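You operate a simulated robot arm through the tools that you are given. There is no shell and no other tool. Be economical: measure what you need, move in short steps, check, and stop when the job is done.

You run a simulated two-armed robot. Do the job below in one go: nothing can be reset, and whatever is moved stays where it is left.

## Task
Free the castor's yellow brake, wipe the white scale off its base and set the brake again.
Fine: hold the castor still by its handle for the brake; put the blue cloth back. Where these are worked on the way, their far stop is far enough and under half their travel is too little: yellow brake. What is to be rubbed or washed off counts as gone when no trace of it is left.

The check looks at the end state, three seconds after you hand in, the way a careful person would. Anything else that was tipped, shoved, dropped, spilled or broken makes it a failure. Flat cloth is picked up by pressing the open fingertips on it (5 to 10 N) and closing them slowly along it; thin cloth reads only 2 to 8 mm in the jaws.

## Robot
Two 6-joint arms with fingered hands on one trunk, on a base that drives. Base frame: it is fixed to the floor where the robot stands at the start and does not move with it; the origin is under the middle of the robot, x ahead of it, y to its left, z up; the surface under the hand at the start is at about z = 800. Lengths are in mm, angles in degrees, forces in N, time in s.
The left shoulder is at the start at [70, 191, 729], the right one opposite. With the tool pointing down near the work surface each hand reaches from about 860 to 940 mm from the robot's upright axis, wherever it stands, measured 20 degrees to its own side. Places, roughly: yellow brake [500, 100, 800]. Payload 4.7 kg a hand.
Tool frame (each hand has its own): the origin (TCP) lies between the finger pads and is the grasp point; the fingertips stand 36 mm ahead of it; z points along the fingers, y is the line along which they close. Largest opening 120 mm; the body of the gripper starts 42 mm behind the TCP. The gripper is a hand of 5 fingers: y runs from the thumb to the fingers, the wrist lies at [-18, -113, -198] in the tool frame.
Orientation is that of the tool frame in the base frame, as a unit quaternion [x, y, z, w]. With the fingers straight down and the wrist toward the robot, the tool's x, y and z point along [0, 1, 0], [1, 0, 0] and [0, 0, -1] of the base frame.

## Interface
- The arms move only by the tool play_rows. It takes "left_plan", "right_plan" or both (then of equal length, played together; a hand with none holds still); each is a list of rows, each a list of 6 numbers: the shift along the base's x, y, z in mm, then the turn, a rotation vector about the base's x, y, z in degrees. In form: [[x, y, z, rx, ry, rz], ...]. A call has 1 to 12 rows; each row shifts and turns the commanded pose from where the row before left it. Rows are played at 5 a second. More than 50 mm and 8.6 degrees between two rows, and nothing of the call is played. Where a pose cannot be reached the arm comes as near as it can. A force on the tool above 80 N (or 10 N above the force at the start of the call, whichever is more), or a blocked arm, ends the call early, and 0.2 s more pass. In this call time passes only in rows, and 0.2 s behind the last. It gives the time, the measured TCP pose, the force on the tool (base axes), the opening and the grip force at its end, in the units of the frame above (readings bear some noise), with the torque about the TCP (base axes, N m) and any sound that the robot's microphone picked up, and new pictures: "show" is both (left out), scene, wrist or none (wrist: the cameras of the hands that moved).
- Cameras (640 x 400 px; columns grow to the right, rows downward): "scene" is now at [141.1, 22.1, 998.8]; the picture's right is [0.24, -0.97, 0.00], its down [-0.19, -0.05, -0.98] and it looks along [0.95, 0.23, -0.19] (base axes); focal length 263 px, centre (320, 200). "left" rides on the left gripper at [-73, -91, -143] in its tool frame; the picture's right is [-0.80, -0.28, 0.53], its down [0.53, -0.73, 0.42] and it looks along [0.27, 0.62, 0.74] (tool axes); focal length 234 px, centre (320, 200). "right" rides on the right gripper at [73, -91, -143] in its tool frame; the picture's right is [-0.80, 0.28, -0.53], its down [-0.53, -0.73, 0.42] and it looks along [-0.27, 0.62, 0.74] (tool axes); focal length 234 px, centre (320, 200).
- slide_trunk(by): slides the trunk up (or, below 0, down) by that many mm; the arms and the scene camera ride with it, the base frame stays. It gives what a move gives, with no picture.
- roll_base(legs): drives the robot by 1 to 6 legs, each [ahead, left, turn to the left] in mm, mm and degrees, along the robot's own axes; the way and the turn of a leg run together, so that a leg with both is an arc; at most 1500 mm and 180 degrees a leg. The arms and the cameras ride along, it lands a little off, and it stops where it bumps. It gives what a move gives, and a new picture of the scene camera.
- set_fingers(index, middle, ring, little, thumb_bend, thumb_turn, hand): sets how far each is bent, from 0 (flat) to 1 (curled in); at 0.3 the hand is open as for a grip, at 0.7 the pads meet at the TCP. One left out holds its place. A second passes; each finger stops where it meets its share of the squeeze, and holds until it gets a number again. It is the only way to open and close the hand. It gives what a move gives, with no picture; readings hold the bend of each and the force on index, middle, ring, little, thumb and palm. thumb_turn goes from beside the hand (0) to across from the fingers (1), as for a grip.
- turn_head(pan, tilt): turns the head with the scene camera to pan (to the left, within 86 degrees either way) and tilt (down, from -29 to 69), counted from straight ahead of the robot. It gives what a move gives, and a new picture of the scene camera.
- pixel_to_xyz(camera, pixels): for up to 12 pixels [column, row] of the newest picture of that camera ("zoom" is the newest enlarged one), the place [x, y, z] in the base frame of the surface seen there, good to about 3 mm. The clock stands still meanwhile.
- inspect(camera, box): a new picture of the part [left, top, right, bottom] of that camera's present view, enlarged. The clock stands still meanwhile.
- sign_off(): hands the job in; it is judged then, once.

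Keep the steps short. Do not move on a guess: measure, check each grasp and each placing, and mend mistakes. In all there are 80 turns and 260 pictures (those below and enlarged ones count). Leave the grippers open and the arms clear of the work at the hand-in unless told otherwise, and finish with a single line.

The tools are called after "Request:" as name(argument=value, ...) on one line, values as JSON. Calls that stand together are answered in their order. play_rows: Moves the arms, as the interface text tells. Its arguments: {"type":"object","properties":{"left_plan":{"type":"array","items":{"type":"array","items":{"type":"number"}}},"right_plan":{"type":"array","items":{"type":"array","items":{"type":"number"}}},"show":{"type":"string","enum":["both","scene","wrist","none"]}},"required":[]} The other tools are called the same way: slide_trunk (by) slides the trunk up or down; set_fingers (index, middle, ring, little, thumb_bend, thumb_turn, hand) moves the fingers one by one; roll_base (legs) drives the base; turn_head (pan, tilt) turns the head that bears the scene camera; pixel_to_xyz (camera, pixels) gives the place of the surface under pixels of a picture; inspect (camera, box) takes an enlarged picture of a part of a camera's view; sign_off () hands the job in.

At the start:

```text
time: 0.0
left_tool_pos: [477.7, 523.6, 999.6]
left_tool_rot: [0.707, 0.708, 0.0, -0.001]
left_force: [-0.1, -0.4, -0.3]
left_moment: [-0.04, 0.01, 0.01]
left_gripper_width: 119.4
left_gripper_force: 0.0
left_shape: jaw
left_bend: [0.3, 0.3, 0.3, 0.3, 0.3, 0.98]
left_finger forces: [0.0, 0.0, 0.0, 0.0, 0.1, 0.1]
right_tool_pos: [707.5, -13.4, 1063.9]
right_tool_rot: [0.707, 0.707, 0.0, 0.0]
right_force: [0.5, 0.6, 0.6]
right_moment: [-0.02, 0.02, 0.0]
right_gripper_width: 119.5
right_gripper_force: 0.1
right_shape: jaw
right_bend: [0.3, 0.3, 0.3, 0.3, 0.3, 0.98]
right_finger forces: [0.0, 0.0, 0.1, 0.0, 0.0, 0.0]
trunk travel left (down, up): [-206.0, 734.0]
robot x, y, heading: [0.2, -3.2, 0.0]
head pan, tilt: [13.7, 11.1]
```

scene: 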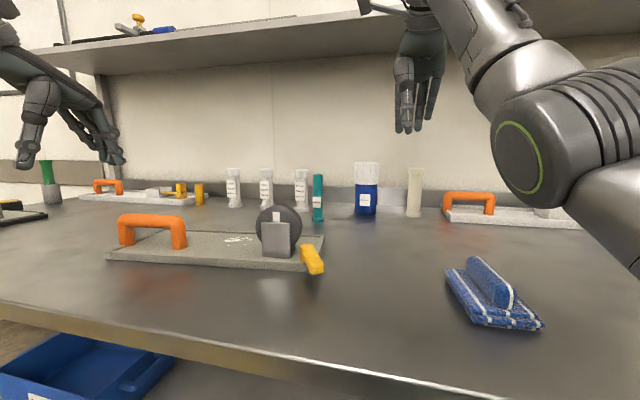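
right: 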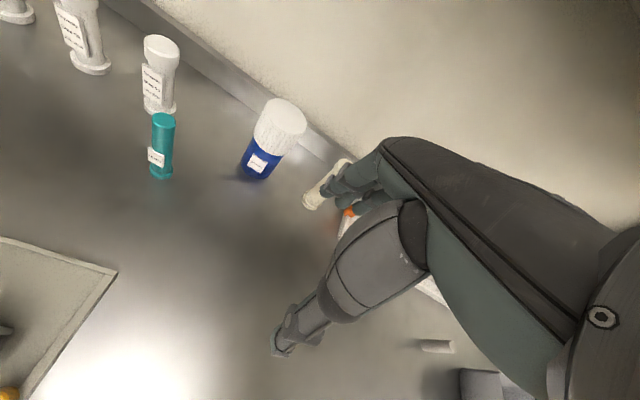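
left: 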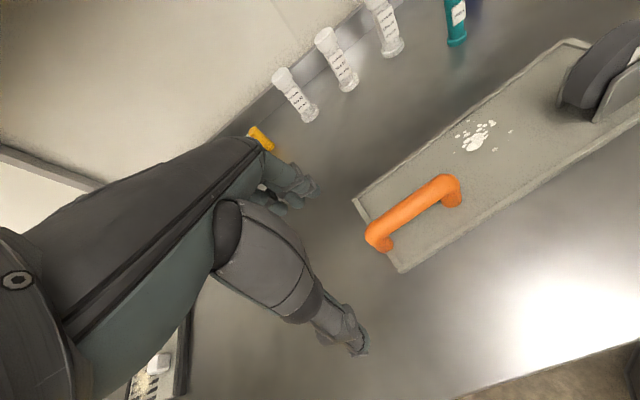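

I see the castor on its base plate: orange handle at about (150,228), white scale at (238,240), yellow brake at (312,260), and the blue cloth at (490,295). I'll enlarge the castor and cloth, then measure them.

Request:
inspect(camera="scene", box=[100, 190, 340, 290])

Request:
inspect(camera="scene", box=[420, 240, 560, 340])

Request:
pixel_to_xyz(camera="scene", pixels=[[126, 217], [180, 222], [150, 220], [238, 240], [108, 256], [318, 270], [322, 238], [306, 246], [318, 272], [280, 215], [275, 240], [138, 232]])

Request:
pixel_to_xyz(camera="scene", pixels=[[448, 272], [482, 325], [540, 325], [470, 260], [512, 295], [490, 275], [500, 310], [400, 300], [205, 260], [480, 318]])

```text
2.67 times, centred on (220, 240) of scene
```

zoom: 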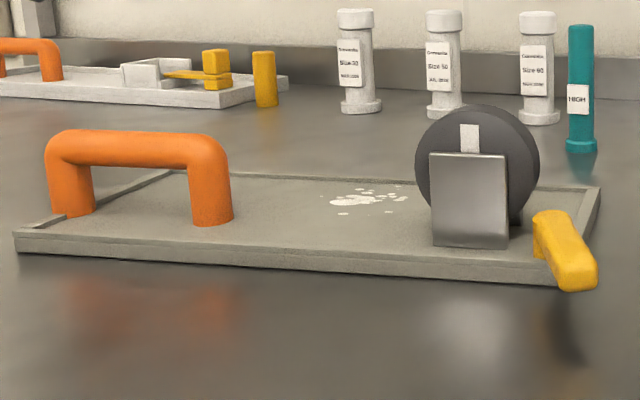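

```text
4.00 times, centred on (490, 290) of scene
```

zoom: 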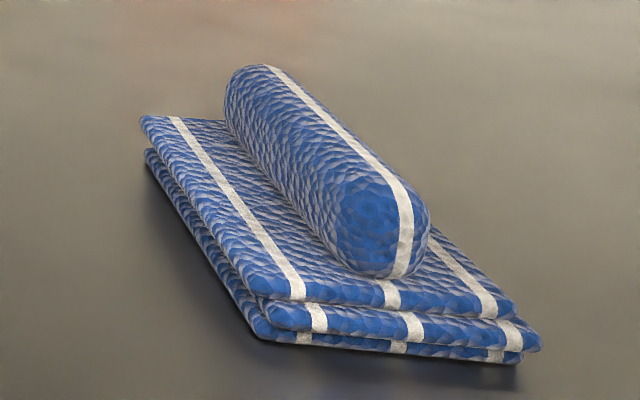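

```text
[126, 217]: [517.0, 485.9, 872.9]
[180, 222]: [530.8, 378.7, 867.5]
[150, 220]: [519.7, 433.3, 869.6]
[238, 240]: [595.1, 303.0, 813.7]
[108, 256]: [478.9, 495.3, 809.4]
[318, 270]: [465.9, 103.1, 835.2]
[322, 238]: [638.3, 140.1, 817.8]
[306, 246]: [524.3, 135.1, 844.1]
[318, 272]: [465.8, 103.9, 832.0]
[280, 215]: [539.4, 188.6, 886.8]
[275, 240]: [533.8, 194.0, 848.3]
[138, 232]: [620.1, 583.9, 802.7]
```

```text
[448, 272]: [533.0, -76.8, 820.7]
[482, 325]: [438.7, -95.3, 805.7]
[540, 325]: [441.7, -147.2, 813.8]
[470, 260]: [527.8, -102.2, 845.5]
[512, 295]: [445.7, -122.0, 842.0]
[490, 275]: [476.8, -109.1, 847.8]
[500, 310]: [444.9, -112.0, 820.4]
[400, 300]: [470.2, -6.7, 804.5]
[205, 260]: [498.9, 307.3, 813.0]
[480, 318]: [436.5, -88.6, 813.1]
```

The castor's handle runs from about [517,486,873] to [531,379,868], the scale is at [595,303,814] and the brake lever runs from [524,135,844] to [466,103,833]. The cloth pad has a roll to grip along its top at about [487,-112,846]. All of this is nearer than the hands reach, so I'll back the robot off first.

Request:
roll_base(legs=[[-370, 0, 0]])

```text
time: 2.4
left_tool_pos: [102.5, 523.7, 1000.7]
left_tool_rot: [0.707, 0.708, -0.001, 0.0]
left_force: [-0.8, -0.4, 0.1]
left_moment: [0.0, 0.0, 0.02]
left_gripper_width: 119.7
left_gripper_force: 0.1
left_shape: jaw
left_bend: [0.3, 0.3, 0.3, 0.3, 0.3, 0.98]
left_finger forces: [0.0, 0.0, 0.0, 0.1, 0.1, 0.0]
right_tool_pos: [334.2, -12.5, 1062.9]
right_tool_rot: [0.707, 0.707, -0.001, 0.0]
right_force: [0.1, -0.3, -0.2]
right_moment: [-0.02, -0.06, 0.02]
right_gripper_width: 119.7
right_gripper_force: 0.1
right_shape: jaw
right_bend: [0.3, 0.3, 0.3, 0.3, 0.3, 0.98]
right_finger forces: [0.0, 0.1, 0.2, 0.0, 0.0, 0.1]
trunk travel left (down, up): [-206.0, 734.0]
robot x, y, heading: [-374.0, -0.2, 0.2]
head pan, tilt: [13.7, 11.1]
```

scene: 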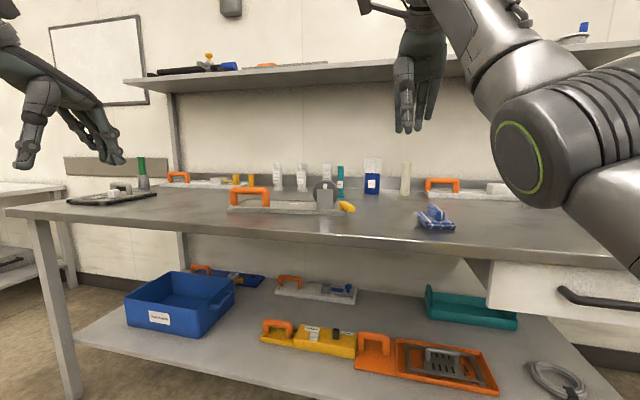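

The space to the left is clear, so I'll drive 265 mm left and aim the head at the castor.

Request:
roll_base(legs=[[0, 265, 0]])

Request:
turn_head(pan=0, tilt=15)

Request:
inspect(camera="scene", box=[220, 140, 420, 265])

```text
time: 4.2
left_tool_pos: [102.7, 785.6, 997.9]
left_tool_rot: [0.707, 0.707, -0.001, 0.001]
left_force: [-0.4, -0.6, -0.8]
left_moment: [-0.05, 0.0, 0.0]
left_gripper_width: 119.5
left_gripper_force: 0.0
left_shape: jaw
left_bend: [0.3, 0.3, 0.3, 0.3, 0.3, 0.98]
left_finger forces: [0.0, 0.1, 0.0, 0.0, 0.1, 0.1]
right_tool_pos: [333.6, 250.3, 1064.4]
right_tool_rot: [0.707, 0.707, -0.001, 0.001]
right_force: [0.1, -0.3, 0.3]
right_moment: [-0.03, 0.02, 0.0]
right_gripper_width: 119.7
right_gripper_force: 0.2
right_shape: jaw
right_bend: [0.3, 0.3, 0.3, 0.3, 0.3, 0.98]
right_finger forces: [0.0, 0.0, 0.0, 0.0, 0.0, 0.0]
trunk travel left (down, up): [-206.0, 734.0]
robot x, y, heading: [-374.3, 261.5, -0.0]
head pan, tilt: [13.7, 11.1]
```

scene: 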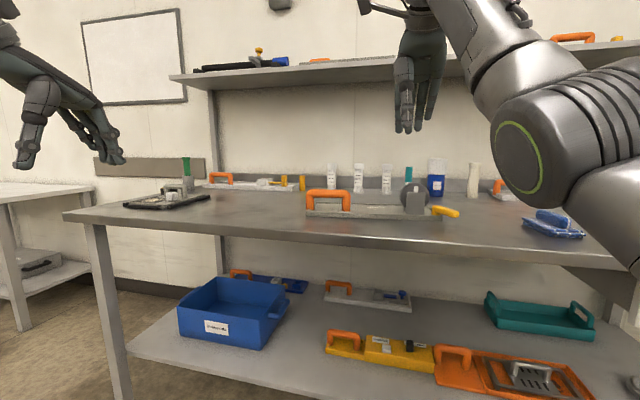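

```text
time: 5.0
left_tool_pos: [101.7, 783.6, 999.4]
left_tool_rot: [0.707, 0.707, 0.0, 0.0]
left_force: [0.3, 0.0, -0.7]
left_moment: [-0.01, -0.01, 0.0]
left_gripper_width: 119.8
left_gripper_force: 0.1
left_shape: jaw
left_bend: [0.3, 0.3, 0.3, 0.3, 0.3, 0.98]
left_finger forces: [0.0, 0.0, 0.1, 0.0, 0.0, 0.1]
right_tool_pos: [333.4, 248.3, 1063.0]
right_tool_rot: [0.707, 0.708, 0.0, 0.0]
right_force: [0.3, -0.8, -0.1]
right_moment: [0.01, 0.02, 0.02]
right_gripper_width: 119.5
right_gripper_force: 0.0
right_shape: jaw
right_bend: [0.3, 0.3, 0.3, 0.3, 0.3, 0.98]
right_finger forces: [0.1, 0.0, 0.1, 0.0, 0.1, 0.0]
trunk travel left (down, up): [-206.0, 734.0]
robot x, y, heading: [-375.0, 262.8, -0.0]
head pan, tilt: [0.0, 15.0]
```

scene: 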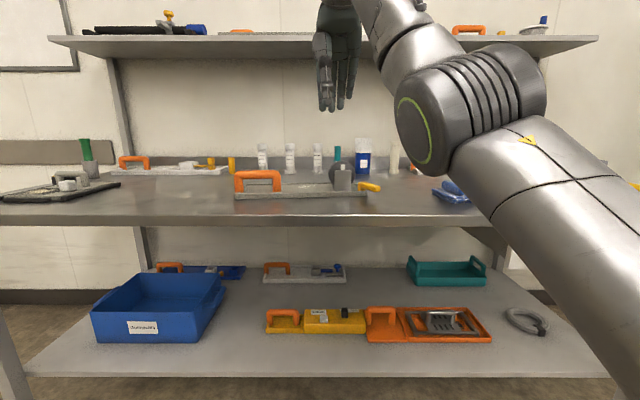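

```text
3.20 times, centred on (320, 202) of scene
```

zoom: 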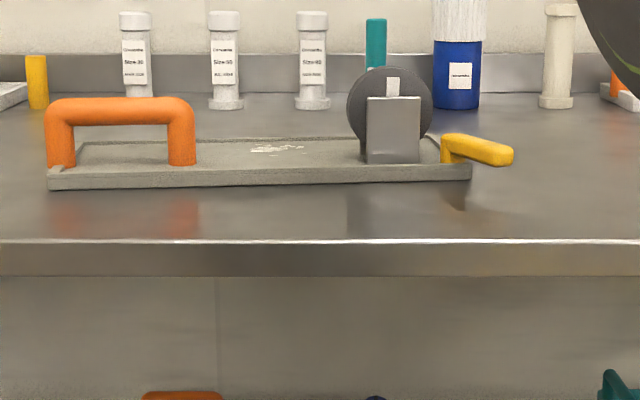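

The brake lever sticks out over the right end of the plate, but I can't tell how it turns. I'll bring the right hand over that end so its camera can look closer.

Request:
play_rows(right_plan=[[20, -35, 0, 0, 0, 0], [20, -35, 0, 0, 0, 0], [20, -35, 0, 0, 0, 0], [20, -30, 0, 0, 0, 0], [20, 0, 0, 0, 0, 0]], show="both")

```text
time: 6.2
left_tool_pos: [101.6, 785.7, 999.1]
left_tool_rot: [0.707, 0.708, 0.0, 0.0]
left_force: [1.0, 0.5, 0.1]
left_moment: [0.0, 0.0, 0.02]
left_gripper_width: 119.6
left_gripper_force: 0.0
left_shape: jaw
left_bend: [0.3, 0.3, 0.3, 0.3, 0.3, 0.98]
left_finger forces: [0.0, 0.1, 0.0, 0.1, 0.0, 0.1]
right_tool_pos: [408.3, 107.3, 1041.1]
right_tool_rot: [0.707, 0.707, 0.0, -0.001]
right_force: [0.7, 0.3, 0.2]
right_moment: [-0.02, 0.01, 0.03]
right_gripper_width: 120.1
right_gripper_force: 0.1
right_shape: jaw
right_bend: [0.3, 0.3, 0.3, 0.3, 0.3, 0.98]
right_finger forces: [0.1, 0.1, 0.0, 0.0, 0.1, 0.0]
right hand out of reach, approached as far as the arm can: row 3, 4, 5
trunk travel left (down, up): [-206.0, 734.0]
robot x, y, heading: [-371.6, 262.6, 0.2]
head pan, tilt: [0.0, 15.0]
```

scene: 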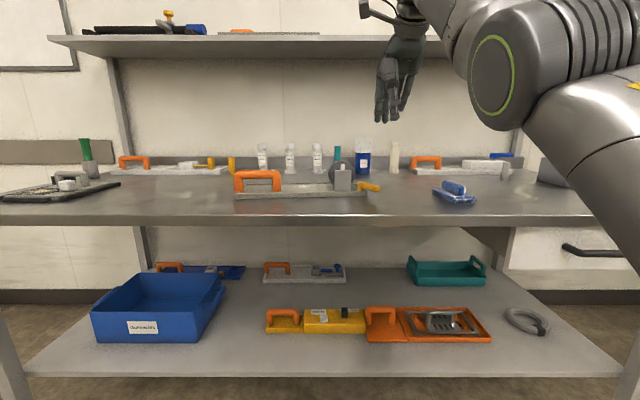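
right: 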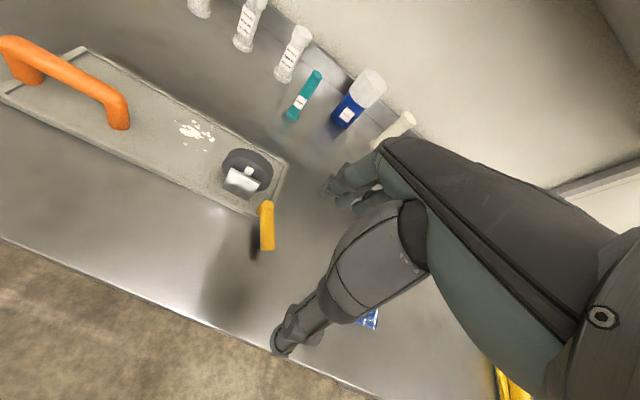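

The right arm is at the end of its reach because its shoulder sits low. I'll raise the trunk and enlarge the brake in the right camera.

Request:
inspect(camera="right", box=[170, 110, 330, 260])

Request:
slide_trunk(by=300)

Request:
turn_head(pan=-5, tilt=30)

Request:
inspect(camera="scene", box=[200, 140, 440, 290])

```text
2.67 times, centred on (250, 185) of right
```

zoom: 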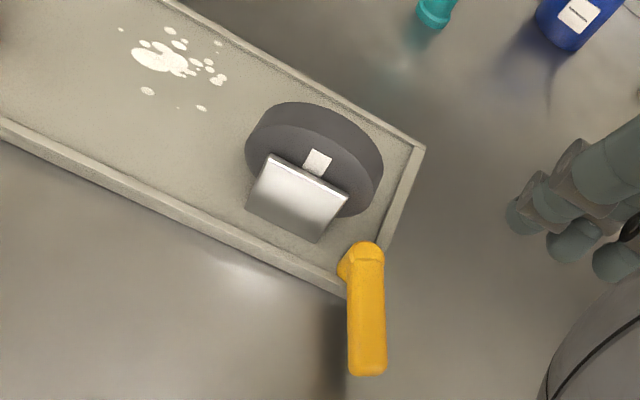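

```text
time: 9.2
left_tool_pos: [101.4, 784.3, 1299.1]
left_tool_rot: [0.707, 0.708, 0.0, 0.0]
left_force: [0.3, -0.7, 0.1]
left_moment: [-0.02, -0.04, -0.06]
left_gripper_width: 119.5
left_gripper_force: 0.0
left_shape: jaw
left_bend: [0.3, 0.3, 0.3, 0.3, 0.3, 0.98]
left_finger forces: [0.0, 0.1, 0.1, 0.0, 0.1, 0.0]
right_tool_pos: [408.6, 107.1, 1341.4]
right_tool_rot: [0.707, 0.707, 0.0, 0.0]
right_force: [-0.4, 0.5, -0.6]
right_moment: [-0.01, 0.03, -0.03]
right_gripper_width: 120.0
right_gripper_force: 0.1
right_shape: jaw
right_bend: [0.3, 0.3, 0.3, 0.3, 0.3, 0.98]
right_finger forces: [0.0, 0.0, 0.0, 0.1, 0.1, 0.0]
trunk travel left (down, up): [-506.0, 434.0]
robot x, y, heading: [-377.2, 264.7, -0.1]
head pan, tilt: [0.0, 15.0]
```

```text
time: 10.0
left_tool_pos: [102.4, 784.5, 1299.7]
left_tool_rot: [0.708, 0.707, 0.0, 0.0]
left_force: [0.4, 0.5, -0.5]
left_moment: [0.01, 0.03, -0.02]
left_gripper_width: 119.5
left_gripper_force: 0.0
left_shape: jaw
left_bend: [0.3, 0.3, 0.3, 0.3, 0.3, 0.98]
left_finger forces: [0.0, 0.0, 0.0, 0.0, 0.0, 0.0]
right_tool_pos: [407.1, 106.0, 1340.9]
right_tool_rot: [0.707, 0.707, 0.0, 0.0]
right_force: [0.2, 1.2, -0.2]
right_moment: [0.0, -0.02, 0.0]
right_gripper_width: 119.8
right_gripper_force: 0.0
right_shape: jaw
right_bend: [0.3, 0.3, 0.3, 0.3, 0.3, 0.98]
right_finger forces: [0.0, 0.0, 0.0, 0.1, 0.0, 0.0]
trunk travel left (down, up): [-506.0, 434.0]
robot x, y, heading: [-374.1, 264.9, 0.0]
head pan, tilt: [-5.0, 30.0]
```

scene: 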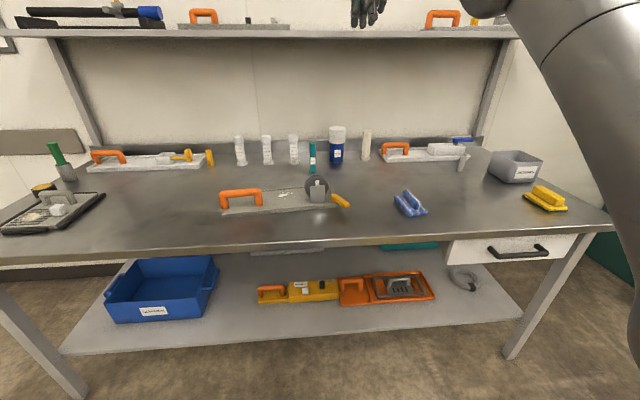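

```text
2.67 times, centred on (320, 215) of scene
```

zoom: 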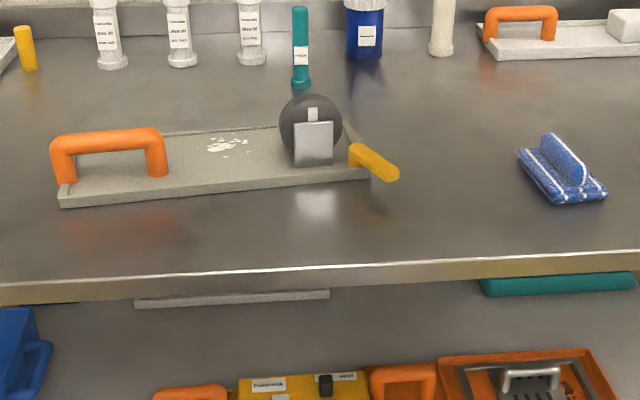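

The lever is a bar hinged at the front right corner of the plate. I'll lower the right hand near the brake for a close look, staying about 130 mm above it.

Request:
play_rows(right_plan=[[0, 0, -45, 0, 0, 0], [0, 0, -45, 0, 0, 0], [0, 0, -45, 0, 0, 0], [0, 0, -45, 0, 0, 0], [0, 0, -45, 0, 0, 0], [10, 0, -45, 0, 0, 0], [20, 0, -35, 0, 0, 0], [20, -10, -35, 0, 0, 0]], show="both")

Request:
inspect(camera="right", box=[120, 120, 360, 320])

```text
time: 11.8
left_tool_pos: [103.6, 785.3, 1299.9]
left_tool_rot: [0.707, 0.707, -0.001, 0.0]
left_force: [0.4, -0.3, 0.6]
left_moment: [-0.01, -0.01, -0.01]
left_gripper_width: 119.7
left_gripper_force: 0.1
left_shape: jaw
left_bend: [0.3, 0.3, 0.3, 0.3, 0.3, 0.98]
left_finger forces: [0.1, 0.0, 0.0, 0.0, 0.1, 0.0]
right_tool_pos: [551.5, 110.4, 1060.2]
right_tool_rot: [0.707, 0.707, -0.001, -0.001]
right_force: [0.2, 0.3, 0.2]
right_moment: [0.01, 0.02, 0.01]
right_gripper_width: 119.7
right_gripper_force: 0.0
right_shape: jaw
right_bend: [0.3, 0.3, 0.3, 0.3, 0.3, 0.98]
right_finger forces: [0.0, 0.0, 0.0, 0.0, 0.0, 0.0]
right hand out of reach, approached as far as the arm can: row 1, 2, 3, 4, 5, 6, 7, 8
trunk travel left (down, up): [-506.0, 434.0]
robot x, y, heading: [-376.3, 261.0, -0.1]
head pan, tilt: [-5.0, 30.0]
```

scene: 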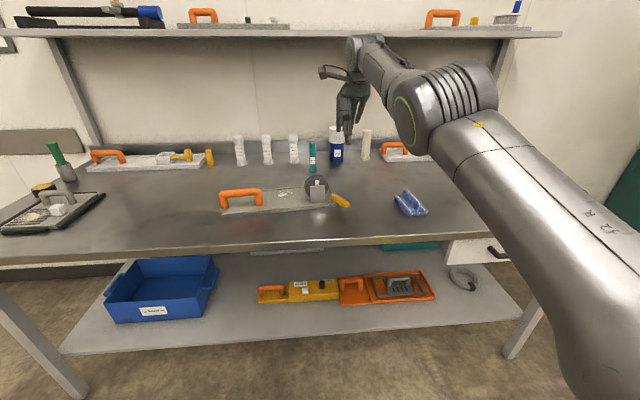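
right: 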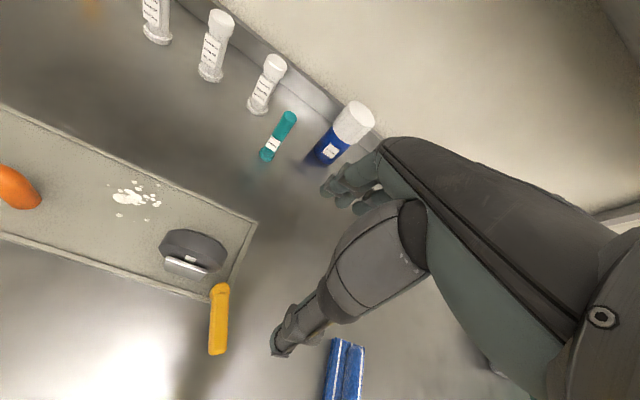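

```text
2.00 times, centred on (240, 220) of right
```

zoom: 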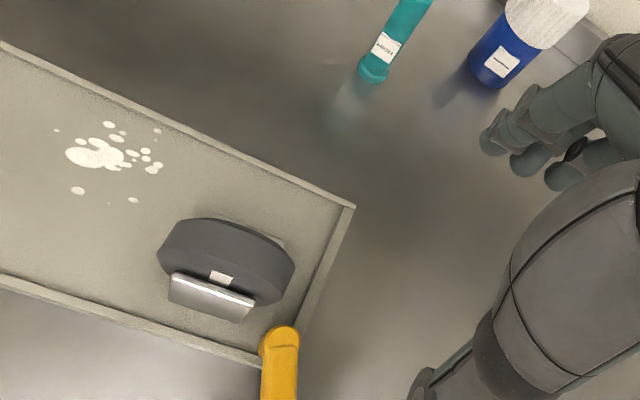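

The right arm only slid along its reach limit and ended at [551,110,1060]. I'll test which way it still moves freely by pulling it back and down from here.

Request:
play_rows(right_plan=[[0, 0, 0, 0, 0, 0], [0, 0, 0, 0, 0, 0]], show="none")

Request:
play_rows(right_plan=[[0, -20, -20, 0, 0, 0], [0, -20, -20, 0, 0, 0]], show="none")

```text
time: 12.4
left_tool_pos: [102.5, 785.4, 1300.6]
left_tool_rot: [0.708, 0.707, -0.001, -0.001]
left_force: [-0.1, 0.7, 0.1]
left_moment: [0.0, -0.01, 0.01]
left_gripper_width: 119.6
left_gripper_force: 0.1
left_shape: jaw
left_bend: [0.3, 0.3, 0.3, 0.3, 0.3, 0.98]
left_finger forces: [0.0, 0.0, 0.0, 0.1, 0.1, 0.1]
right_tool_pos: [550.8, 111.2, 1059.7]
right_tool_rot: [0.707, 0.707, -0.001, -0.001]
right_force: [0.4, 0.4, -0.5]
right_moment: [0.01, -0.04, -0.01]
right_gripper_width: 120.1
right_gripper_force: 0.1
right_shape: jaw
right_bend: [0.3, 0.3, 0.3, 0.3, 0.3, 0.98]
right_finger forces: [0.0, 0.0, 0.1, 0.0, 0.0, 0.0]
trunk travel left (down, up): [-506.0, 434.0]
robot x, y, heading: [-375.9, 260.2, -0.1]
head pan, tilt: [-5.0, 30.0]
```

```text
time: 13.0
left_tool_pos: [102.6, 783.1, 1299.3]
left_tool_rot: [0.707, 0.707, 0.0, 0.0]
left_force: [-0.5, -0.3, 0.7]
left_moment: [0.01, 0.04, 0.0]
left_gripper_width: 119.7
left_gripper_force: 0.1
left_shape: jaw
left_bend: [0.3, 0.3, 0.3, 0.3, 0.3, 0.98]
left_finger forces: [0.0, 0.0, 0.0, 0.0, 0.1, 0.0]
right_tool_pos: [564.8, 70.0, 1022.5]
right_tool_rot: [0.707, 0.707, -0.001, -0.001]
right_force: [-0.8, -0.1, 0.6]
right_moment: [-0.01, 0.02, 0.0]
right_gripper_width: 120.0
right_gripper_force: 0.0
right_shape: jaw
right_bend: [0.3, 0.3, 0.3, 0.3, 0.3, 0.98]
right_finger forces: [0.0, 0.0, 0.0, 0.0, 0.1, 0.0]
right hand out of reach, approached as far as the arm can: row 1, 2
trunk travel left (down, up): [-506.0, 434.0]
robot x, y, heading: [-372.9, 265.8, 0.2]
head pan, tilt: [-5.0, 30.0]
```

Both resting points lie about 780 mm from the shoulder, so the arm seems stuck fully straight. I'll pull it straight back toward the shoulder to bend the elbow.

Request:
play_rows(right_plan=[[-45, 0, -10, 0, 0, 0], [-45, 0, -10, 0, 0, 0], [-10, 0, 0, 0, 0, 0], [0, 0, 0, 0, 0, 0]], show="scene")

```text
time: 14.0
left_tool_pos: [101.9, 784.9, 1299.9]
left_tool_rot: [0.707, 0.708, 0.0, 0.0]
left_force: [0.7, 0.5, 0.5]
left_moment: [0.01, 0.0, 0.01]
left_gripper_width: 119.5
left_gripper_force: 0.1
left_shape: jaw
left_bend: [0.3, 0.3, 0.3, 0.3, 0.3, 0.98]
left_finger forces: [0.0, 0.1, 0.1, 0.0, 0.0, 0.0]
right_tool_pos: [566.1, 70.0, 1023.3]
right_tool_rot: [0.707, 0.707, -0.001, -0.001]
right_force: [0.9, -0.3, -0.6]
right_moment: [0.0, -0.01, 0.02]
right_gripper_width: 119.6
right_gripper_force: 0.0
right_shape: jaw
right_bend: [0.3, 0.3, 0.3, 0.3, 0.3, 0.98]
right_finger forces: [0.0, 0.0, 0.0, 0.1, 0.0, 0.0]
right hand out of reach, approached as far as the arm can: row 1, 2, 3
trunk travel left (down, up): [-506.0, 434.0]
robot x, y, heading: [-373.3, 258.3, -0.0]
head pan, tilt: [-5.0, 30.0]
```

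scene: 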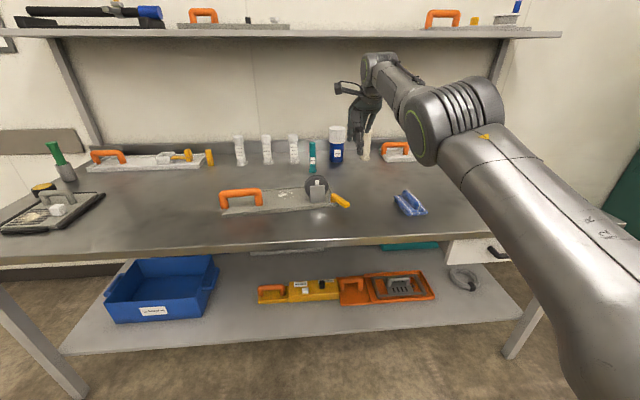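

Pulling back doesn't work. I'll test the other way by pushing it slightly outward and up, which tells me whether this is the near or the far limit.

Request:
play_rows(right_plan=[[20, 0, 0, 0, 0, 0], [20, 0, 0, 0, 0, 0]], show="none")

Request:
play_rows(right_plan=[[-20, 0, 30, 0, 0, 0], [-20, 0, 30, 0, 0, 0]], show="none")

```text
time: 14.6
left_tool_pos: [102.6, 785.1, 1300.0]
left_tool_rot: [0.707, 0.707, 0.0, 0.0]
left_force: [1.2, 0.0, 1.2]
left_moment: [0.01, 0.04, 0.02]
left_gripper_width: 119.5
left_gripper_force: 0.1
left_shape: jaw
left_bend: [0.3, 0.3, 0.3, 0.3, 0.3, 0.98]
left_finger forces: [0.1, 0.1, 0.0, 0.0, 0.1, 0.1]
right_tool_pos: [566.7, 67.2, 1016.6]
right_tool_rot: [0.707, 0.707, -0.001, 0.0]
right_force: [0.1, -0.1, 0.3]
right_moment: [0.0, -0.05, 0.02]
right_gripper_width: 120.0
right_gripper_force: 0.0
right_shape: jaw
right_bend: [0.3, 0.3, 0.3, 0.3, 0.3, 0.98]
right_finger forces: [0.0, 0.0, 0.1, 0.0, 0.0, 0.0]
right hand out of reach, approached as far as the arm can: row 1, 2
trunk travel left (down, up): [-506.0, 434.0]
robot x, y, heading: [-374.7, 259.5, 0.0]
head pan, tilt: [-5.0, 30.0]
```

```text
time: 15.2
left_tool_pos: [101.0, 785.2, 1299.2]
left_tool_rot: [0.706, 0.708, -0.001, 0.0]
left_force: [-0.3, 0.0, 0.3]
left_moment: [0.02, 0.0, 0.01]
left_gripper_width: 119.8
left_gripper_force: 0.0
left_shape: jaw
left_bend: [0.3, 0.3, 0.3, 0.3, 0.3, 0.98]
left_finger forces: [0.0, 0.0, 0.0, 0.0, 0.1, 0.0]
right_tool_pos: [548.1, 67.2, 1082.8]
right_tool_rot: [0.706, 0.708, -0.001, -0.001]
right_force: [-0.5, -0.7, -0.4]
right_moment: [0.0, -0.01, 0.02]
right_gripper_width: 119.8
right_gripper_force: 0.0
right_shape: jaw
right_bend: [0.3, 0.3, 0.3, 0.3, 0.3, 0.98]
right_finger forces: [0.0, 0.0, 0.0, 0.0, 0.1, 0.0]
right hand out of reach, approached as far as the arm can: row 1, 2
trunk travel left (down, up): [-506.0, 434.0]
robot x, y, heading: [-372.1, 264.5, 0.0]
head pan, tilt: [-5.0, 30.0]
```

It is fully stretched and the solver is stuck there. I'll command a longer pull inward, well above the bench, so the elbow has to fold.

Request:
play_rows(right_plan=[[-40, -10, 10, 0, 0, 0], [-40, -10, 10, 0, 0, 0], [-40, -10, 10, 0, 0, 0], [-40, -10, 0, 0, 0, 0], [-40, -10, 0, 0, 0, 0], [-40, -10, 0, 0, 0, 0], [-40, -10, 0, 0, 0, 0]], show="none")

```text
time: 16.8
left_tool_pos: [100.6, 784.1, 1299.8]
left_tool_rot: [0.707, 0.707, 0.0, -0.001]
left_force: [-0.4, -0.9, 0.1]
left_moment: [-0.03, -0.02, 0.02]
left_gripper_width: 119.7
left_gripper_force: 0.0
left_shape: jaw
left_bend: [0.3, 0.3, 0.3, 0.3, 0.3, 0.98]
left_finger forces: [0.0, 0.0, 0.0, 0.0, 0.0, 0.0]
right_tool_pos: [501.0, 4.6, 1203.6]
right_tool_rot: [0.707, 0.707, -0.001, -0.001]
right_force: [0.1, -1.1, 0.1]
right_moment: [0.0, 0.01, 0.0]
right_gripper_width: 120.0
right_gripper_force: 0.0
right_shape: jaw
right_bend: [0.3, 0.3, 0.3, 0.3, 0.3, 0.98]
right_finger forces: [0.0, 0.0, 0.0, 0.0, 0.0, 0.0]
right hand out of reach, approached as far as the arm can: row 1, 2, 3, 4, 5, 6, 7
trunk travel left (down, up): [-506.0, 434.0]
robot x, y, heading: [-375.4, 261.5, 0.1]
head pan, tilt: [-5.0, 30.0]
```

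Still on the shell. I'll try to break it with tilts of the hand combined with inward motion.

Request:
play_rows(right_plan=[[-15, 0, 0, 0, 8, 0], [-15, 0, 0, 0, 8, 0], [-15, 0, 0, 0, 8, 0], [-15, 0, 0, 0, 0, 0]], show="none")

Request:
play_rows(right_plan=[[-15, -15, 0, 8, 0, 0], [-15, -15, 0, 8, 0, 0], [-15, -15, 0, 8, 0, 0], [-15, 0, 0, 0, 0, 0]], show="scene")

```text
time: 17.8
left_tool_pos: [102.8, 784.5, 1298.9]
left_tool_rot: [0.707, 0.707, 0.0, 0.0]
left_force: [-0.7, 0.3, 0.4]
left_moment: [-0.01, -0.03, 0.02]
left_gripper_width: 119.6
left_gripper_force: 0.1
left_shape: jaw
left_bend: [0.3, 0.3, 0.3, 0.3, 0.3, 0.98]
left_finger forces: [0.0, 0.0, 0.1, 0.0, 0.0, 0.0]
right_tool_pos: [406.5, 5.4, 1182.9]
right_tool_rot: [0.692, 0.691, -0.148, -0.149]
right_force: [-0.4, -1.1, 0.4]
right_moment: [0.0, 0.0, 0.0]
right_gripper_width: 120.0
right_gripper_force: 0.1
right_shape: jaw
right_bend: [0.3, 0.3, 0.3, 0.3, 0.3, 0.98]
right_finger forces: [0.0, 0.0, 0.0, 0.1, 0.0, 0.1]
right hand out of reach, approached as far as the arm can: row 1, 2, 3, 4
trunk travel left (down, up): [-506.0, 434.0]
robot x, y, heading: [-375.3, 257.4, 0.1]
head pan, tilt: [-5.0, 30.0]
```

```text
time: 18.8
left_tool_pos: [101.6, 785.3, 1299.7]
left_tool_rot: [0.707, 0.707, -0.001, 0.001]
left_force: [-0.7, 0.1, -0.2]
left_moment: [-0.04, -0.01, 0.0]
left_gripper_width: 119.7
left_gripper_force: 0.0
left_shape: jaw
left_bend: [0.3, 0.3, 0.3, 0.3, 0.3, 0.98]
left_finger forces: [0.1, 0.1, 0.1, 0.0, 0.0, 0.0]
right_tool_pos: [389.4, -47.4, 1203.5]
right_tool_rot: [0.645, 0.708, 0.0, -0.288]
right_force: [-0.1, -0.2, 0.8]
right_moment: [-0.04, -0.02, 0.06]
right_gripper_width: 120.0
right_gripper_force: 0.0
right_shape: jaw
right_bend: [0.3, 0.3, 0.3, 0.3, 0.3, 0.98]
right_finger forces: [0.1, 0.0, 0.1, 0.0, 0.0, 0.0]
right hand out of reach, approached as far as the arm can: row 1, 2, 3, 4
trunk travel left (down, up): [-506.0, 434.0]
robot x, y, heading: [-377.2, 261.4, 0.1]
head pan, tilt: [-5.0, 30.0]
```

scene: 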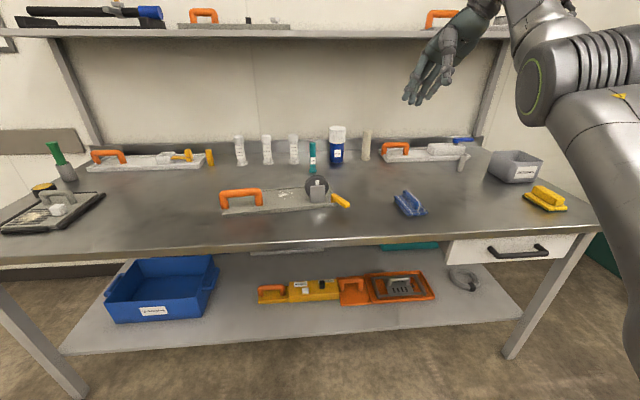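

I'll go back toward the pose relative to the body where the arm moved well at the start, [333,250,1364] with the hand straight down, undoing the tilts.

Request:
play_rows(right_plan=[[-6, 33, 18, -8, 0, 0], [-6, 33, 18, -8, 0, 0], [-6, 33, 18, -8, 0, 0], [-6, 33, 18, 0, -8, 0], [-6, 33, 18, 0, -8, 0], [-6, 33, 18, 0, -8, 0], [-6, 33, 18, 0, 0, 0], [-6, 33, 18, 0, 0, 0], [-6, 33, 18, 0, 0, 0], [-10, 0, 0, 0, 0, 0], [-20, 0, 0, 0, 0, 0], [-20, 0, 0, 0, 0, 0]], show="scene")

```text
time: 21.4
left_tool_pos: [101.7, 785.5, 1299.9]
left_tool_rot: [0.707, 0.707, 0.0, 0.0]
left_force: [0.7, 0.4, -0.8]
left_moment: [-0.03, -0.03, 0.02]
left_gripper_width: 119.4
left_gripper_force: 0.1
left_shape: jaw
left_bend: [0.3, 0.3, 0.3, 0.3, 0.3, 0.98]
left_finger forces: [0.0, 0.0, 0.0, 0.0, 0.0, 0.0]
right_tool_pos: [318.6, 251.2, 1389.2]
right_tool_rot: [0.708, 0.706, -0.001, 0.001]
right_force: [0.7, -0.7, -0.3]
right_moment: [0.04, 0.0, 0.0]
right_gripper_width: 119.6
right_gripper_force: 0.1
right_shape: jaw
right_bend: [0.3, 0.3, 0.3, 0.3, 0.3, 0.98]
right_finger forces: [0.0, 0.1, 0.1, 0.0, 0.0, 0.0]
right hand out of reach, approached as far as the arm can: row 1, 3, 4, 5, 6, 7, 8, 9, 10, 11, 12
trunk travel left (down, up): [-506.0, 434.0]
robot x, y, heading: [-375.5, 263.0, 0.1]
head pan, tilt: [-5.0, 30.0]
```

scene: 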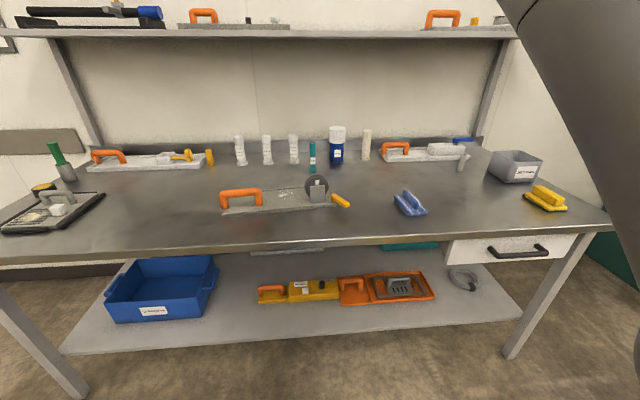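

Row 2 of that call was reachable, so the arm isn't locked. I'll try small steps along the shell that lean only slightly inward, and read which rows pass.

Request:
play_rows(right_plan=[[12, -1, -17, 0, 0, 0], [12, -1, -18, 0, 0, 0], [11, -1, -18, 0, 0, 0], [11, -1, -19, 0, 0, 0], [-14, -2, 10, 0, 0, 0], [-14, -2, 10, 0, 0, 0]], show="none")

Request:
play_rows(right_plan=[[0, -20, -4, 0, 0, 0], [-2, -20, -4, 0, 0, 0], [-2, -20, -4, 0, 0, 0], [-3, 18, -4, 0, 0, 0], [-3, 18, -4, 0, 0, 0]], show="none")

Request:
play_rows(right_plan=[[0, 0, -2, 8, 0, 0], [0, 0, -2, -8, 0, 0], [0, 0, -2, -8, 0, 0], [0, 0, -2, 8, 0, 0], [0, 0, -2, 0, 8, 0], [0, 0, -2, 0, -8, 0], [0, 0, -2, 0, -8, 0], [0, 0, -2, 0, 8, 0], [0, 0, -2, 0, 0, 8], [0, 0, -2, 0, 0, -8], [0, 0, -2, 0, 0, -8], [0, 0, -2, 0, 0, 8]], show="none")

```text
time: 22.8
left_tool_pos: [101.2, 783.5, 1298.7]
left_tool_rot: [0.707, 0.708, 0.0, 0.0]
left_force: [0.0, -1.0, -0.5]
left_moment: [-0.01, -0.03, -0.02]
left_gripper_width: 119.7
left_gripper_force: 0.0
left_shape: jaw
left_bend: [0.3, 0.3, 0.3, 0.3, 0.3, 0.98]
left_finger forces: [0.0, 0.0, 0.0, 0.0, 0.1, 0.1]
right_tool_pos: [355.1, 250.4, 1352.3]
right_tool_rot: [0.707, 0.707, -0.001, 0.0]
right_force: [-0.3, -0.1, -0.3]
right_moment: [0.03, -0.01, -0.03]
right_gripper_width: 119.9
right_gripper_force: 0.0
right_shape: jaw
right_bend: [0.3, 0.3, 0.3, 0.3, 0.3, 0.98]
right_finger forces: [0.0, 0.1, 0.1, 0.1, 0.0, 0.1]
right hand out of reach, approached as far as the arm can: row 1, 2, 3, 4, 5, 6
trunk travel left (down, up): [-506.0, 434.0]
robot x, y, heading: [-375.5, 261.5, 0.3]
head pan, tilt: [-5.0, 30.0]
```

```text
time: 24.0
left_tool_pos: [102.3, 785.4, 1300.4]
left_tool_rot: [0.707, 0.707, -0.001, 0.0]
left_force: [-0.1, 0.1, -0.2]
left_moment: [-0.01, -0.01, 0.03]
left_gripper_width: 119.8
left_gripper_force: 0.0
left_shape: jaw
left_bend: [0.3, 0.3, 0.3, 0.3, 0.3, 0.98]
left_finger forces: [0.0, 0.0, 0.0, 0.1, 0.0, 0.0]
right_tool_pos: [365.3, 234.9, 1350.7]
right_tool_rot: [0.707, 0.707, -0.001, 0.0]
right_force: [-0.4, 0.7, 0.0]
right_moment: [-0.02, 0.0, 0.03]
right_gripper_width: 120.1
right_gripper_force: 0.1
right_shape: jaw
right_bend: [0.3, 0.3, 0.3, 0.3, 0.3, 0.98]
right_finger forces: [0.0, 0.1, 0.0, 0.0, 0.0, 0.0]
right hand out of reach, approached as far as the arm can: row 1, 2, 3
trunk travel left (down, up): [-506.0, 434.0]
robot x, y, heading: [-376.1, 262.4, -0.1]
head pan, tilt: [-5.0, 30.0]
```

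```text
time: 26.6
left_tool_pos: [103.5, 783.0, 1300.6]
left_tool_rot: [0.707, 0.707, 0.0, -0.002]
left_force: [-0.3, -1.0, -0.3]
left_moment: [0.02, 0.02, 0.02]
left_gripper_width: 119.5
left_gripper_force: 0.2
left_shape: jaw
left_bend: [0.3, 0.3, 0.3, 0.3, 0.3, 0.98]
left_finger forces: [0.0, 0.1, 0.0, 0.0, 0.0, 0.1]
right_tool_pos: [365.6, 225.6, 1317.8]
right_tool_rot: [0.707, 0.707, 0.0, -0.001]
right_force: [0.7, -0.4, 0.1]
right_moment: [0.04, -0.01, -0.01]
right_gripper_width: 120.0
right_gripper_force: 0.0
right_shape: jaw
right_bend: [0.3, 0.3, 0.3, 0.3, 0.3, 0.98]
right_finger forces: [0.1, 0.0, 0.0, 0.0, 0.0, 0.0]
right hand out of reach, approached as far as the arm can: row 1, 2, 3, 5, 6, 7
trunk travel left (down, up): [-506.0, 434.0]
robot x, y, heading: [-372.5, 261.5, -0.0]
head pan, tilt: [-5.0, 30.0]
```

Moving to +y freed the elbow, since the last rows were all reached. Now I'll come down over the brake, staying well inside the stretch limit.

Request:
play_rows(right_plan=[[0, 0, -40, 0, 0, 0], [0, 0, -40, 0, 0, 0], [5, -10, -40, 0, 0, 0], [10, -15, -40, 0, 0, 0], [10, -15, -40, 0, 0, 0], [10, -15, -40, 0, 0, 0], [10, -15, -30, 0, 0, 0]], show="both")

```text
time: 28.2
left_tool_pos: [103.4, 785.0, 1299.8]
left_tool_rot: [0.707, 0.708, 0.0, -0.001]
left_force: [0.0, 0.5, 0.6]
left_moment: [0.05, 0.04, 0.0]
left_gripper_width: 119.6
left_gripper_force: 0.0
left_shape: jaw
left_bend: [0.3, 0.3, 0.3, 0.3, 0.3, 0.98]
left_finger forces: [0.0, 0.1, 0.1, 0.0, 0.0, 0.0]
right_tool_pos: [440.0, 167.9, 1057.4]
right_tool_rot: [0.707, 0.708, 0.0, 0.0]
right_force: [-0.2, 0.0, -0.5]
right_moment: [0.03, 0.03, -0.01]
right_gripper_width: 119.8
right_gripper_force: 0.1
right_shape: jaw
right_bend: [0.3, 0.3, 0.3, 0.3, 0.3, 0.98]
right_finger forces: [0.0, 0.1, 0.0, 0.1, 0.0, 0.0]
right hand out of reach, approached as far as the arm can: row 1, 2, 3
trunk travel left (down, up): [-506.0, 434.0]
robot x, y, heading: [-376.1, 261.4, 0.2]
head pan, tilt: [-5.0, 30.0]
```

scene: 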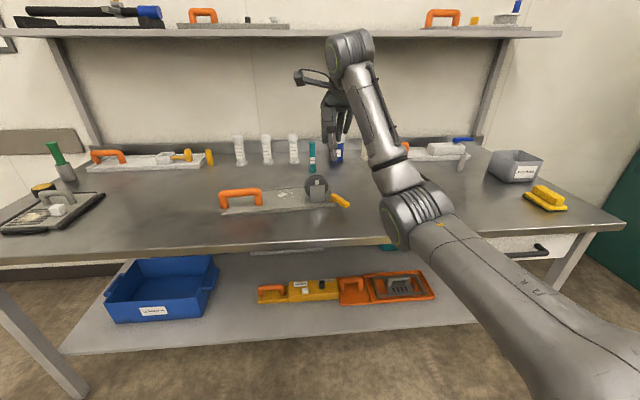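
right: 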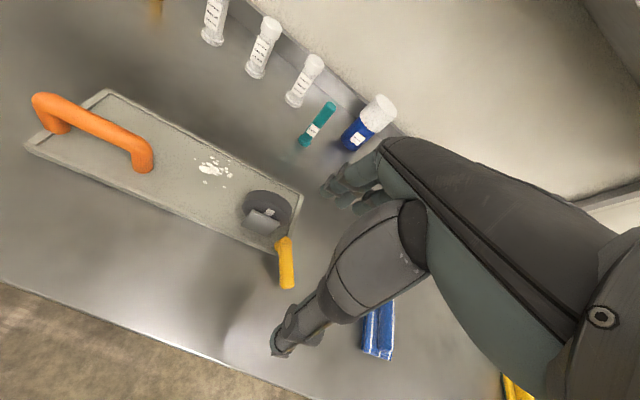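

The elbow is now well bent. I'll enlarge the brake in the right camera and measure it.

Request:
inspect(camera="right", box=[220, 170, 320, 300])

Request:
pixel_to_xyz(camera="right", pixels=[[286, 242], [287, 262], [288, 282], [279, 242], [284, 288], [292, 286], [210, 168], [40, 100], [145, 148], [302, 194], [280, 252], [260, 222]])

```text
3.08 times, centred on (270, 235) of right
```

zoom: 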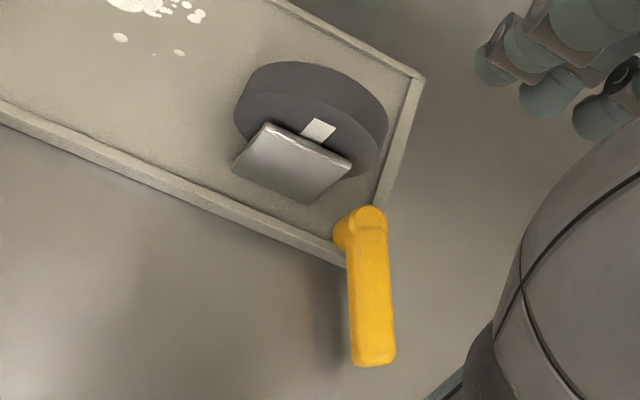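

```text
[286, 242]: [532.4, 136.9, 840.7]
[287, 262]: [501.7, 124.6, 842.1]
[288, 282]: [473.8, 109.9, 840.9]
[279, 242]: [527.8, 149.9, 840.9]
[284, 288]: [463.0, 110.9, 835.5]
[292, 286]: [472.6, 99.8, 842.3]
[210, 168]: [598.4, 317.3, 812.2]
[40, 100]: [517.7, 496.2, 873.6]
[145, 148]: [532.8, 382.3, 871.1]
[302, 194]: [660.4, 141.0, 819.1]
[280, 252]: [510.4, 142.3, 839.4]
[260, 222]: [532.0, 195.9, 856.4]
```

The lever is level, with its top at z≈841. It runs from a pivot post near [535,140] to a tip near [463,106], so it probably swings about an upright axis. I'll bring the left hand over the handle first, so I can hold it while probing the brake.

Request:
play_rows(left_plan=[[30, -26, -25, 0, 0, 0], [30, -26, -25, 0, 0, 0], [30, -26, -25, 0, 0, 0], [30, -26, -25, 0, 0, 0], [30, -26, -25, 0, 0, 0], [30, -26, -25, 0, 0, 0], [30, -26, -25, 0, 0, 0], [30, -26, -25, 0, 0, 0], [30, -26, -25, 0, 0, 0], [30, -26, -25, 0, 0, 0], [30, -26, -25, 0, 0, 4], [30, -26, -25, 0, 0, 4]], show="both")

Request:
set_fingers(hand="right", index=0.3, middle=1, ring=1, little=1)

Request:
inspect(camera="right", box=[0, 0, 640, 400])

```text
time: 30.8
left_tool_pos: [174.1, 718.8, 960.0]
left_tool_rot: [0.656, 0.755, 0.0, 0.001]
left_force: [0.3, 0.1, -0.2]
left_moment: [0.01, -0.01, 0.04]
left_gripper_width: 120.0
left_gripper_force: 0.1
left_shape: jaw
left_bend: [0.3, 0.3, 0.3, 0.3, 0.3, 0.98]
left_finger forces: [0.0, 0.0, 0.0, 0.0, 0.0, 0.0]
left hand out of reach, approached as far as the arm can: row 1, 2, 3, 4, 5, 6, 7, 8, 9, 10, 11, 12
right_tool_pos: [439.9, 168.5, 1058.8]
right_tool_rot: [0.707, 0.707, 0.0, 0.001]
right_force: [0.3, 0.1, -0.5]
right_moment: [0.03, 0.05, -0.01]
right_gripper_width: 119.8
right_gripper_force: 0.0
right_shape: jaw
right_bend: [0.3, 0.3, 0.3, 0.3, 0.3, 0.98]
right_finger forces: [0.0, 0.0, 0.0, 0.1, 0.0, 0.1]
trunk travel left (down, up): [-506.0, 434.0]
robot x, y, heading: [-373.4, 261.4, -0.0]
head pan, tilt: [-5.0, 30.0]
```

scene: 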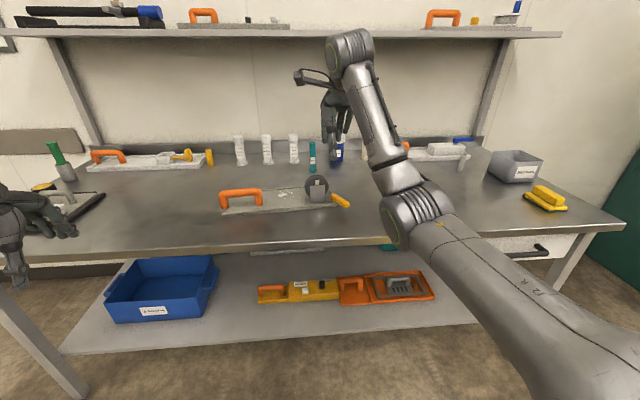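
left: 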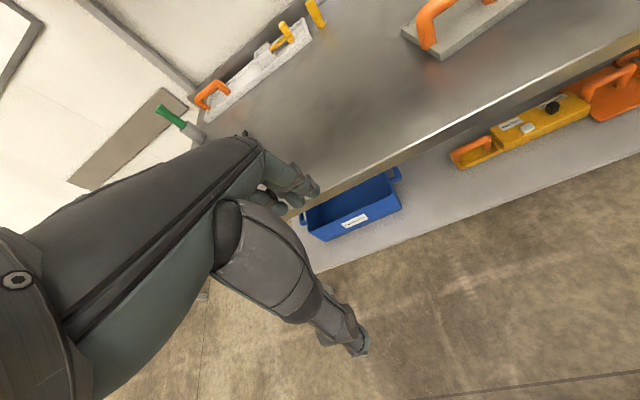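

```text
time: 31.8
left_tool_pos: [173.3, 718.2, 961.1]
left_tool_rot: [0.656, 0.755, 0.0, 0.001]
left_force: [1.1, -0.8, -0.6]
left_moment: [0.01, -0.03, 0.0]
left_gripper_width: 119.7
left_gripper_force: 0.1
left_shape: jaw
left_bend: [0.3, 0.3, 0.3, 0.3, 0.3, 0.98]
left_finger forces: [0.0, 0.0, 0.1, 0.0, 0.0, 0.0]
right_tool_pos: [439.7, 168.5, 1059.1]
right_tool_rot: [0.707, 0.707, -0.001, 0.0]
right_force: [-0.4, 0.4, 0.3]
right_moment: [-0.01, -0.04, -0.03]
right_gripper_width: 122.2
right_gripper_force: 0.0
right_shape: fingers
right_bend: [0.3, 1.0, 1.0, 1.0, 0.3, 0.98]
right_finger forces: [0.1, 0.0, 0.0, 0.0, 0.0, 0.0]
trunk travel left (down, up): [-506.0, 434.0]
robot x, y, heading: [-373.3, 262.4, 0.1]
head pan, tilt: [-5.0, 30.0]
```

```text
1.00 times, centred on (320, 200) of right (not enlarged: the box is as wide or as high as the picture)
```

zoom: 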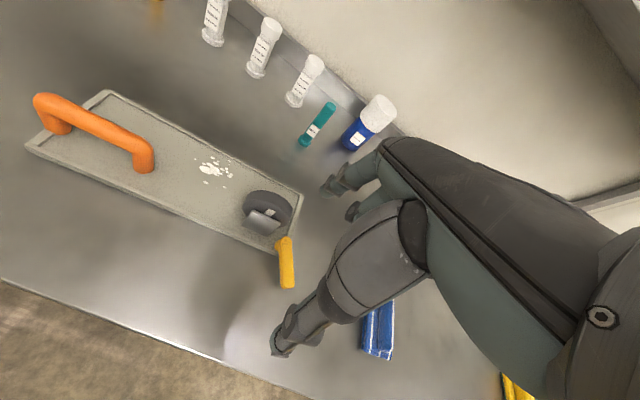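

The left arm hit a limit too and sits at [174,719,960], near the bench's left front corner. I'll test it with a forward move and a small lift.

Request:
play_rows(left_plan=[[30, 0, 15, 0, 0, 0], [30, 0, 15, 0, 0, 0], [40, 0, 10, 0, 0, 0], [40, 0, 10, 0, 0, 0], [40, 0, 0, 0, 0, 0], [40, 0, 0, 0, 0, 0]], show="scene")

```text
time: 33.2
left_tool_pos: [240.1, 808.1, 1012.1]
left_tool_rot: [0.656, 0.755, 0.0, 0.001]
left_force: [-0.8, 0.1, -0.1]
left_moment: [0.0, 0.01, -0.03]
left_gripper_width: 119.7
left_gripper_force: 0.1
left_shape: jaw
left_bend: [0.3, 0.3, 0.3, 0.3, 0.3, 0.98]
left_finger forces: [0.0, 0.1, 0.0, 0.0, 0.1, 0.0]
left hand out of reach, approached as far as the arm can: row 1, 2, 3, 4, 5, 6
right_tool_pos: [440.8, 167.5, 1058.5]
right_tool_rot: [0.707, 0.707, 0.001, 0.0]
right_force: [-0.4, -0.8, 0.5]
right_moment: [0.0, -0.04, 0.01]
right_gripper_width: 122.1
right_gripper_force: 0.0
right_shape: fingers
right_bend: [0.3, 1.0, 1.0, 1.0, 0.3, 0.98]
right_finger forces: [0.0, 0.0, 0.1, 0.0, 0.1, 0.0]
trunk travel left (down, up): [-506.0, 434.0]
robot x, y, heading: [-372.1, 262.5, 0.3]
head pan, tilt: [-5.0, 30.0]
```

scene: 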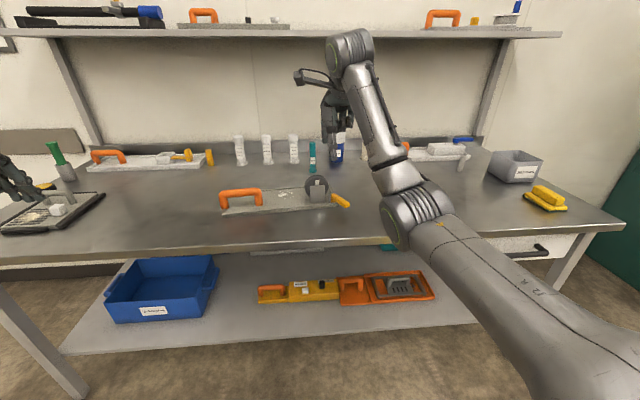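

I need to see the left arm's posture before going on, so I'll turn the head left.

Request:
turn_head(pan=40, tilt=25)

```text
time: 34.3
left_tool_pos: [239.4, 809.1, 1014.9]
left_tool_rot: [0.656, 0.755, -0.001, 0.001]
left_force: [-0.8, 0.2, -0.1]
left_moment: [-0.02, 0.0, 0.02]
left_gripper_width: 119.9
left_gripper_force: 0.0
left_shape: jaw
left_bend: [0.3, 0.3, 0.3, 0.3, 0.3, 0.98]
left_finger forces: [0.1, 0.0, 0.0, 0.0, 0.1, 0.0]
right_tool_pos: [439.5, 167.5, 1058.4]
right_tool_rot: [0.707, 0.707, 0.0, 0.0]
right_force: [-0.5, -0.4, -0.3]
right_moment: [0.03, 0.0, 0.01]
right_gripper_width: 122.0
right_gripper_force: 0.0
right_shape: fingers
right_bend: [0.3, 1.0, 1.0, 1.0, 0.3, 0.98]
right_finger forces: [0.1, 0.0, 0.0, 0.0, 0.0, 0.0]
trunk travel left (down, up): [-506.0, 434.0]
robot x, y, heading: [-369.9, 261.2, 0.2]
head pan, tilt: [40.0, 25.0]
```

scene: 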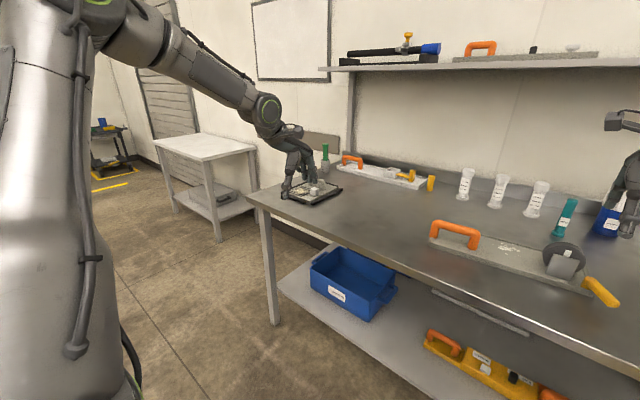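

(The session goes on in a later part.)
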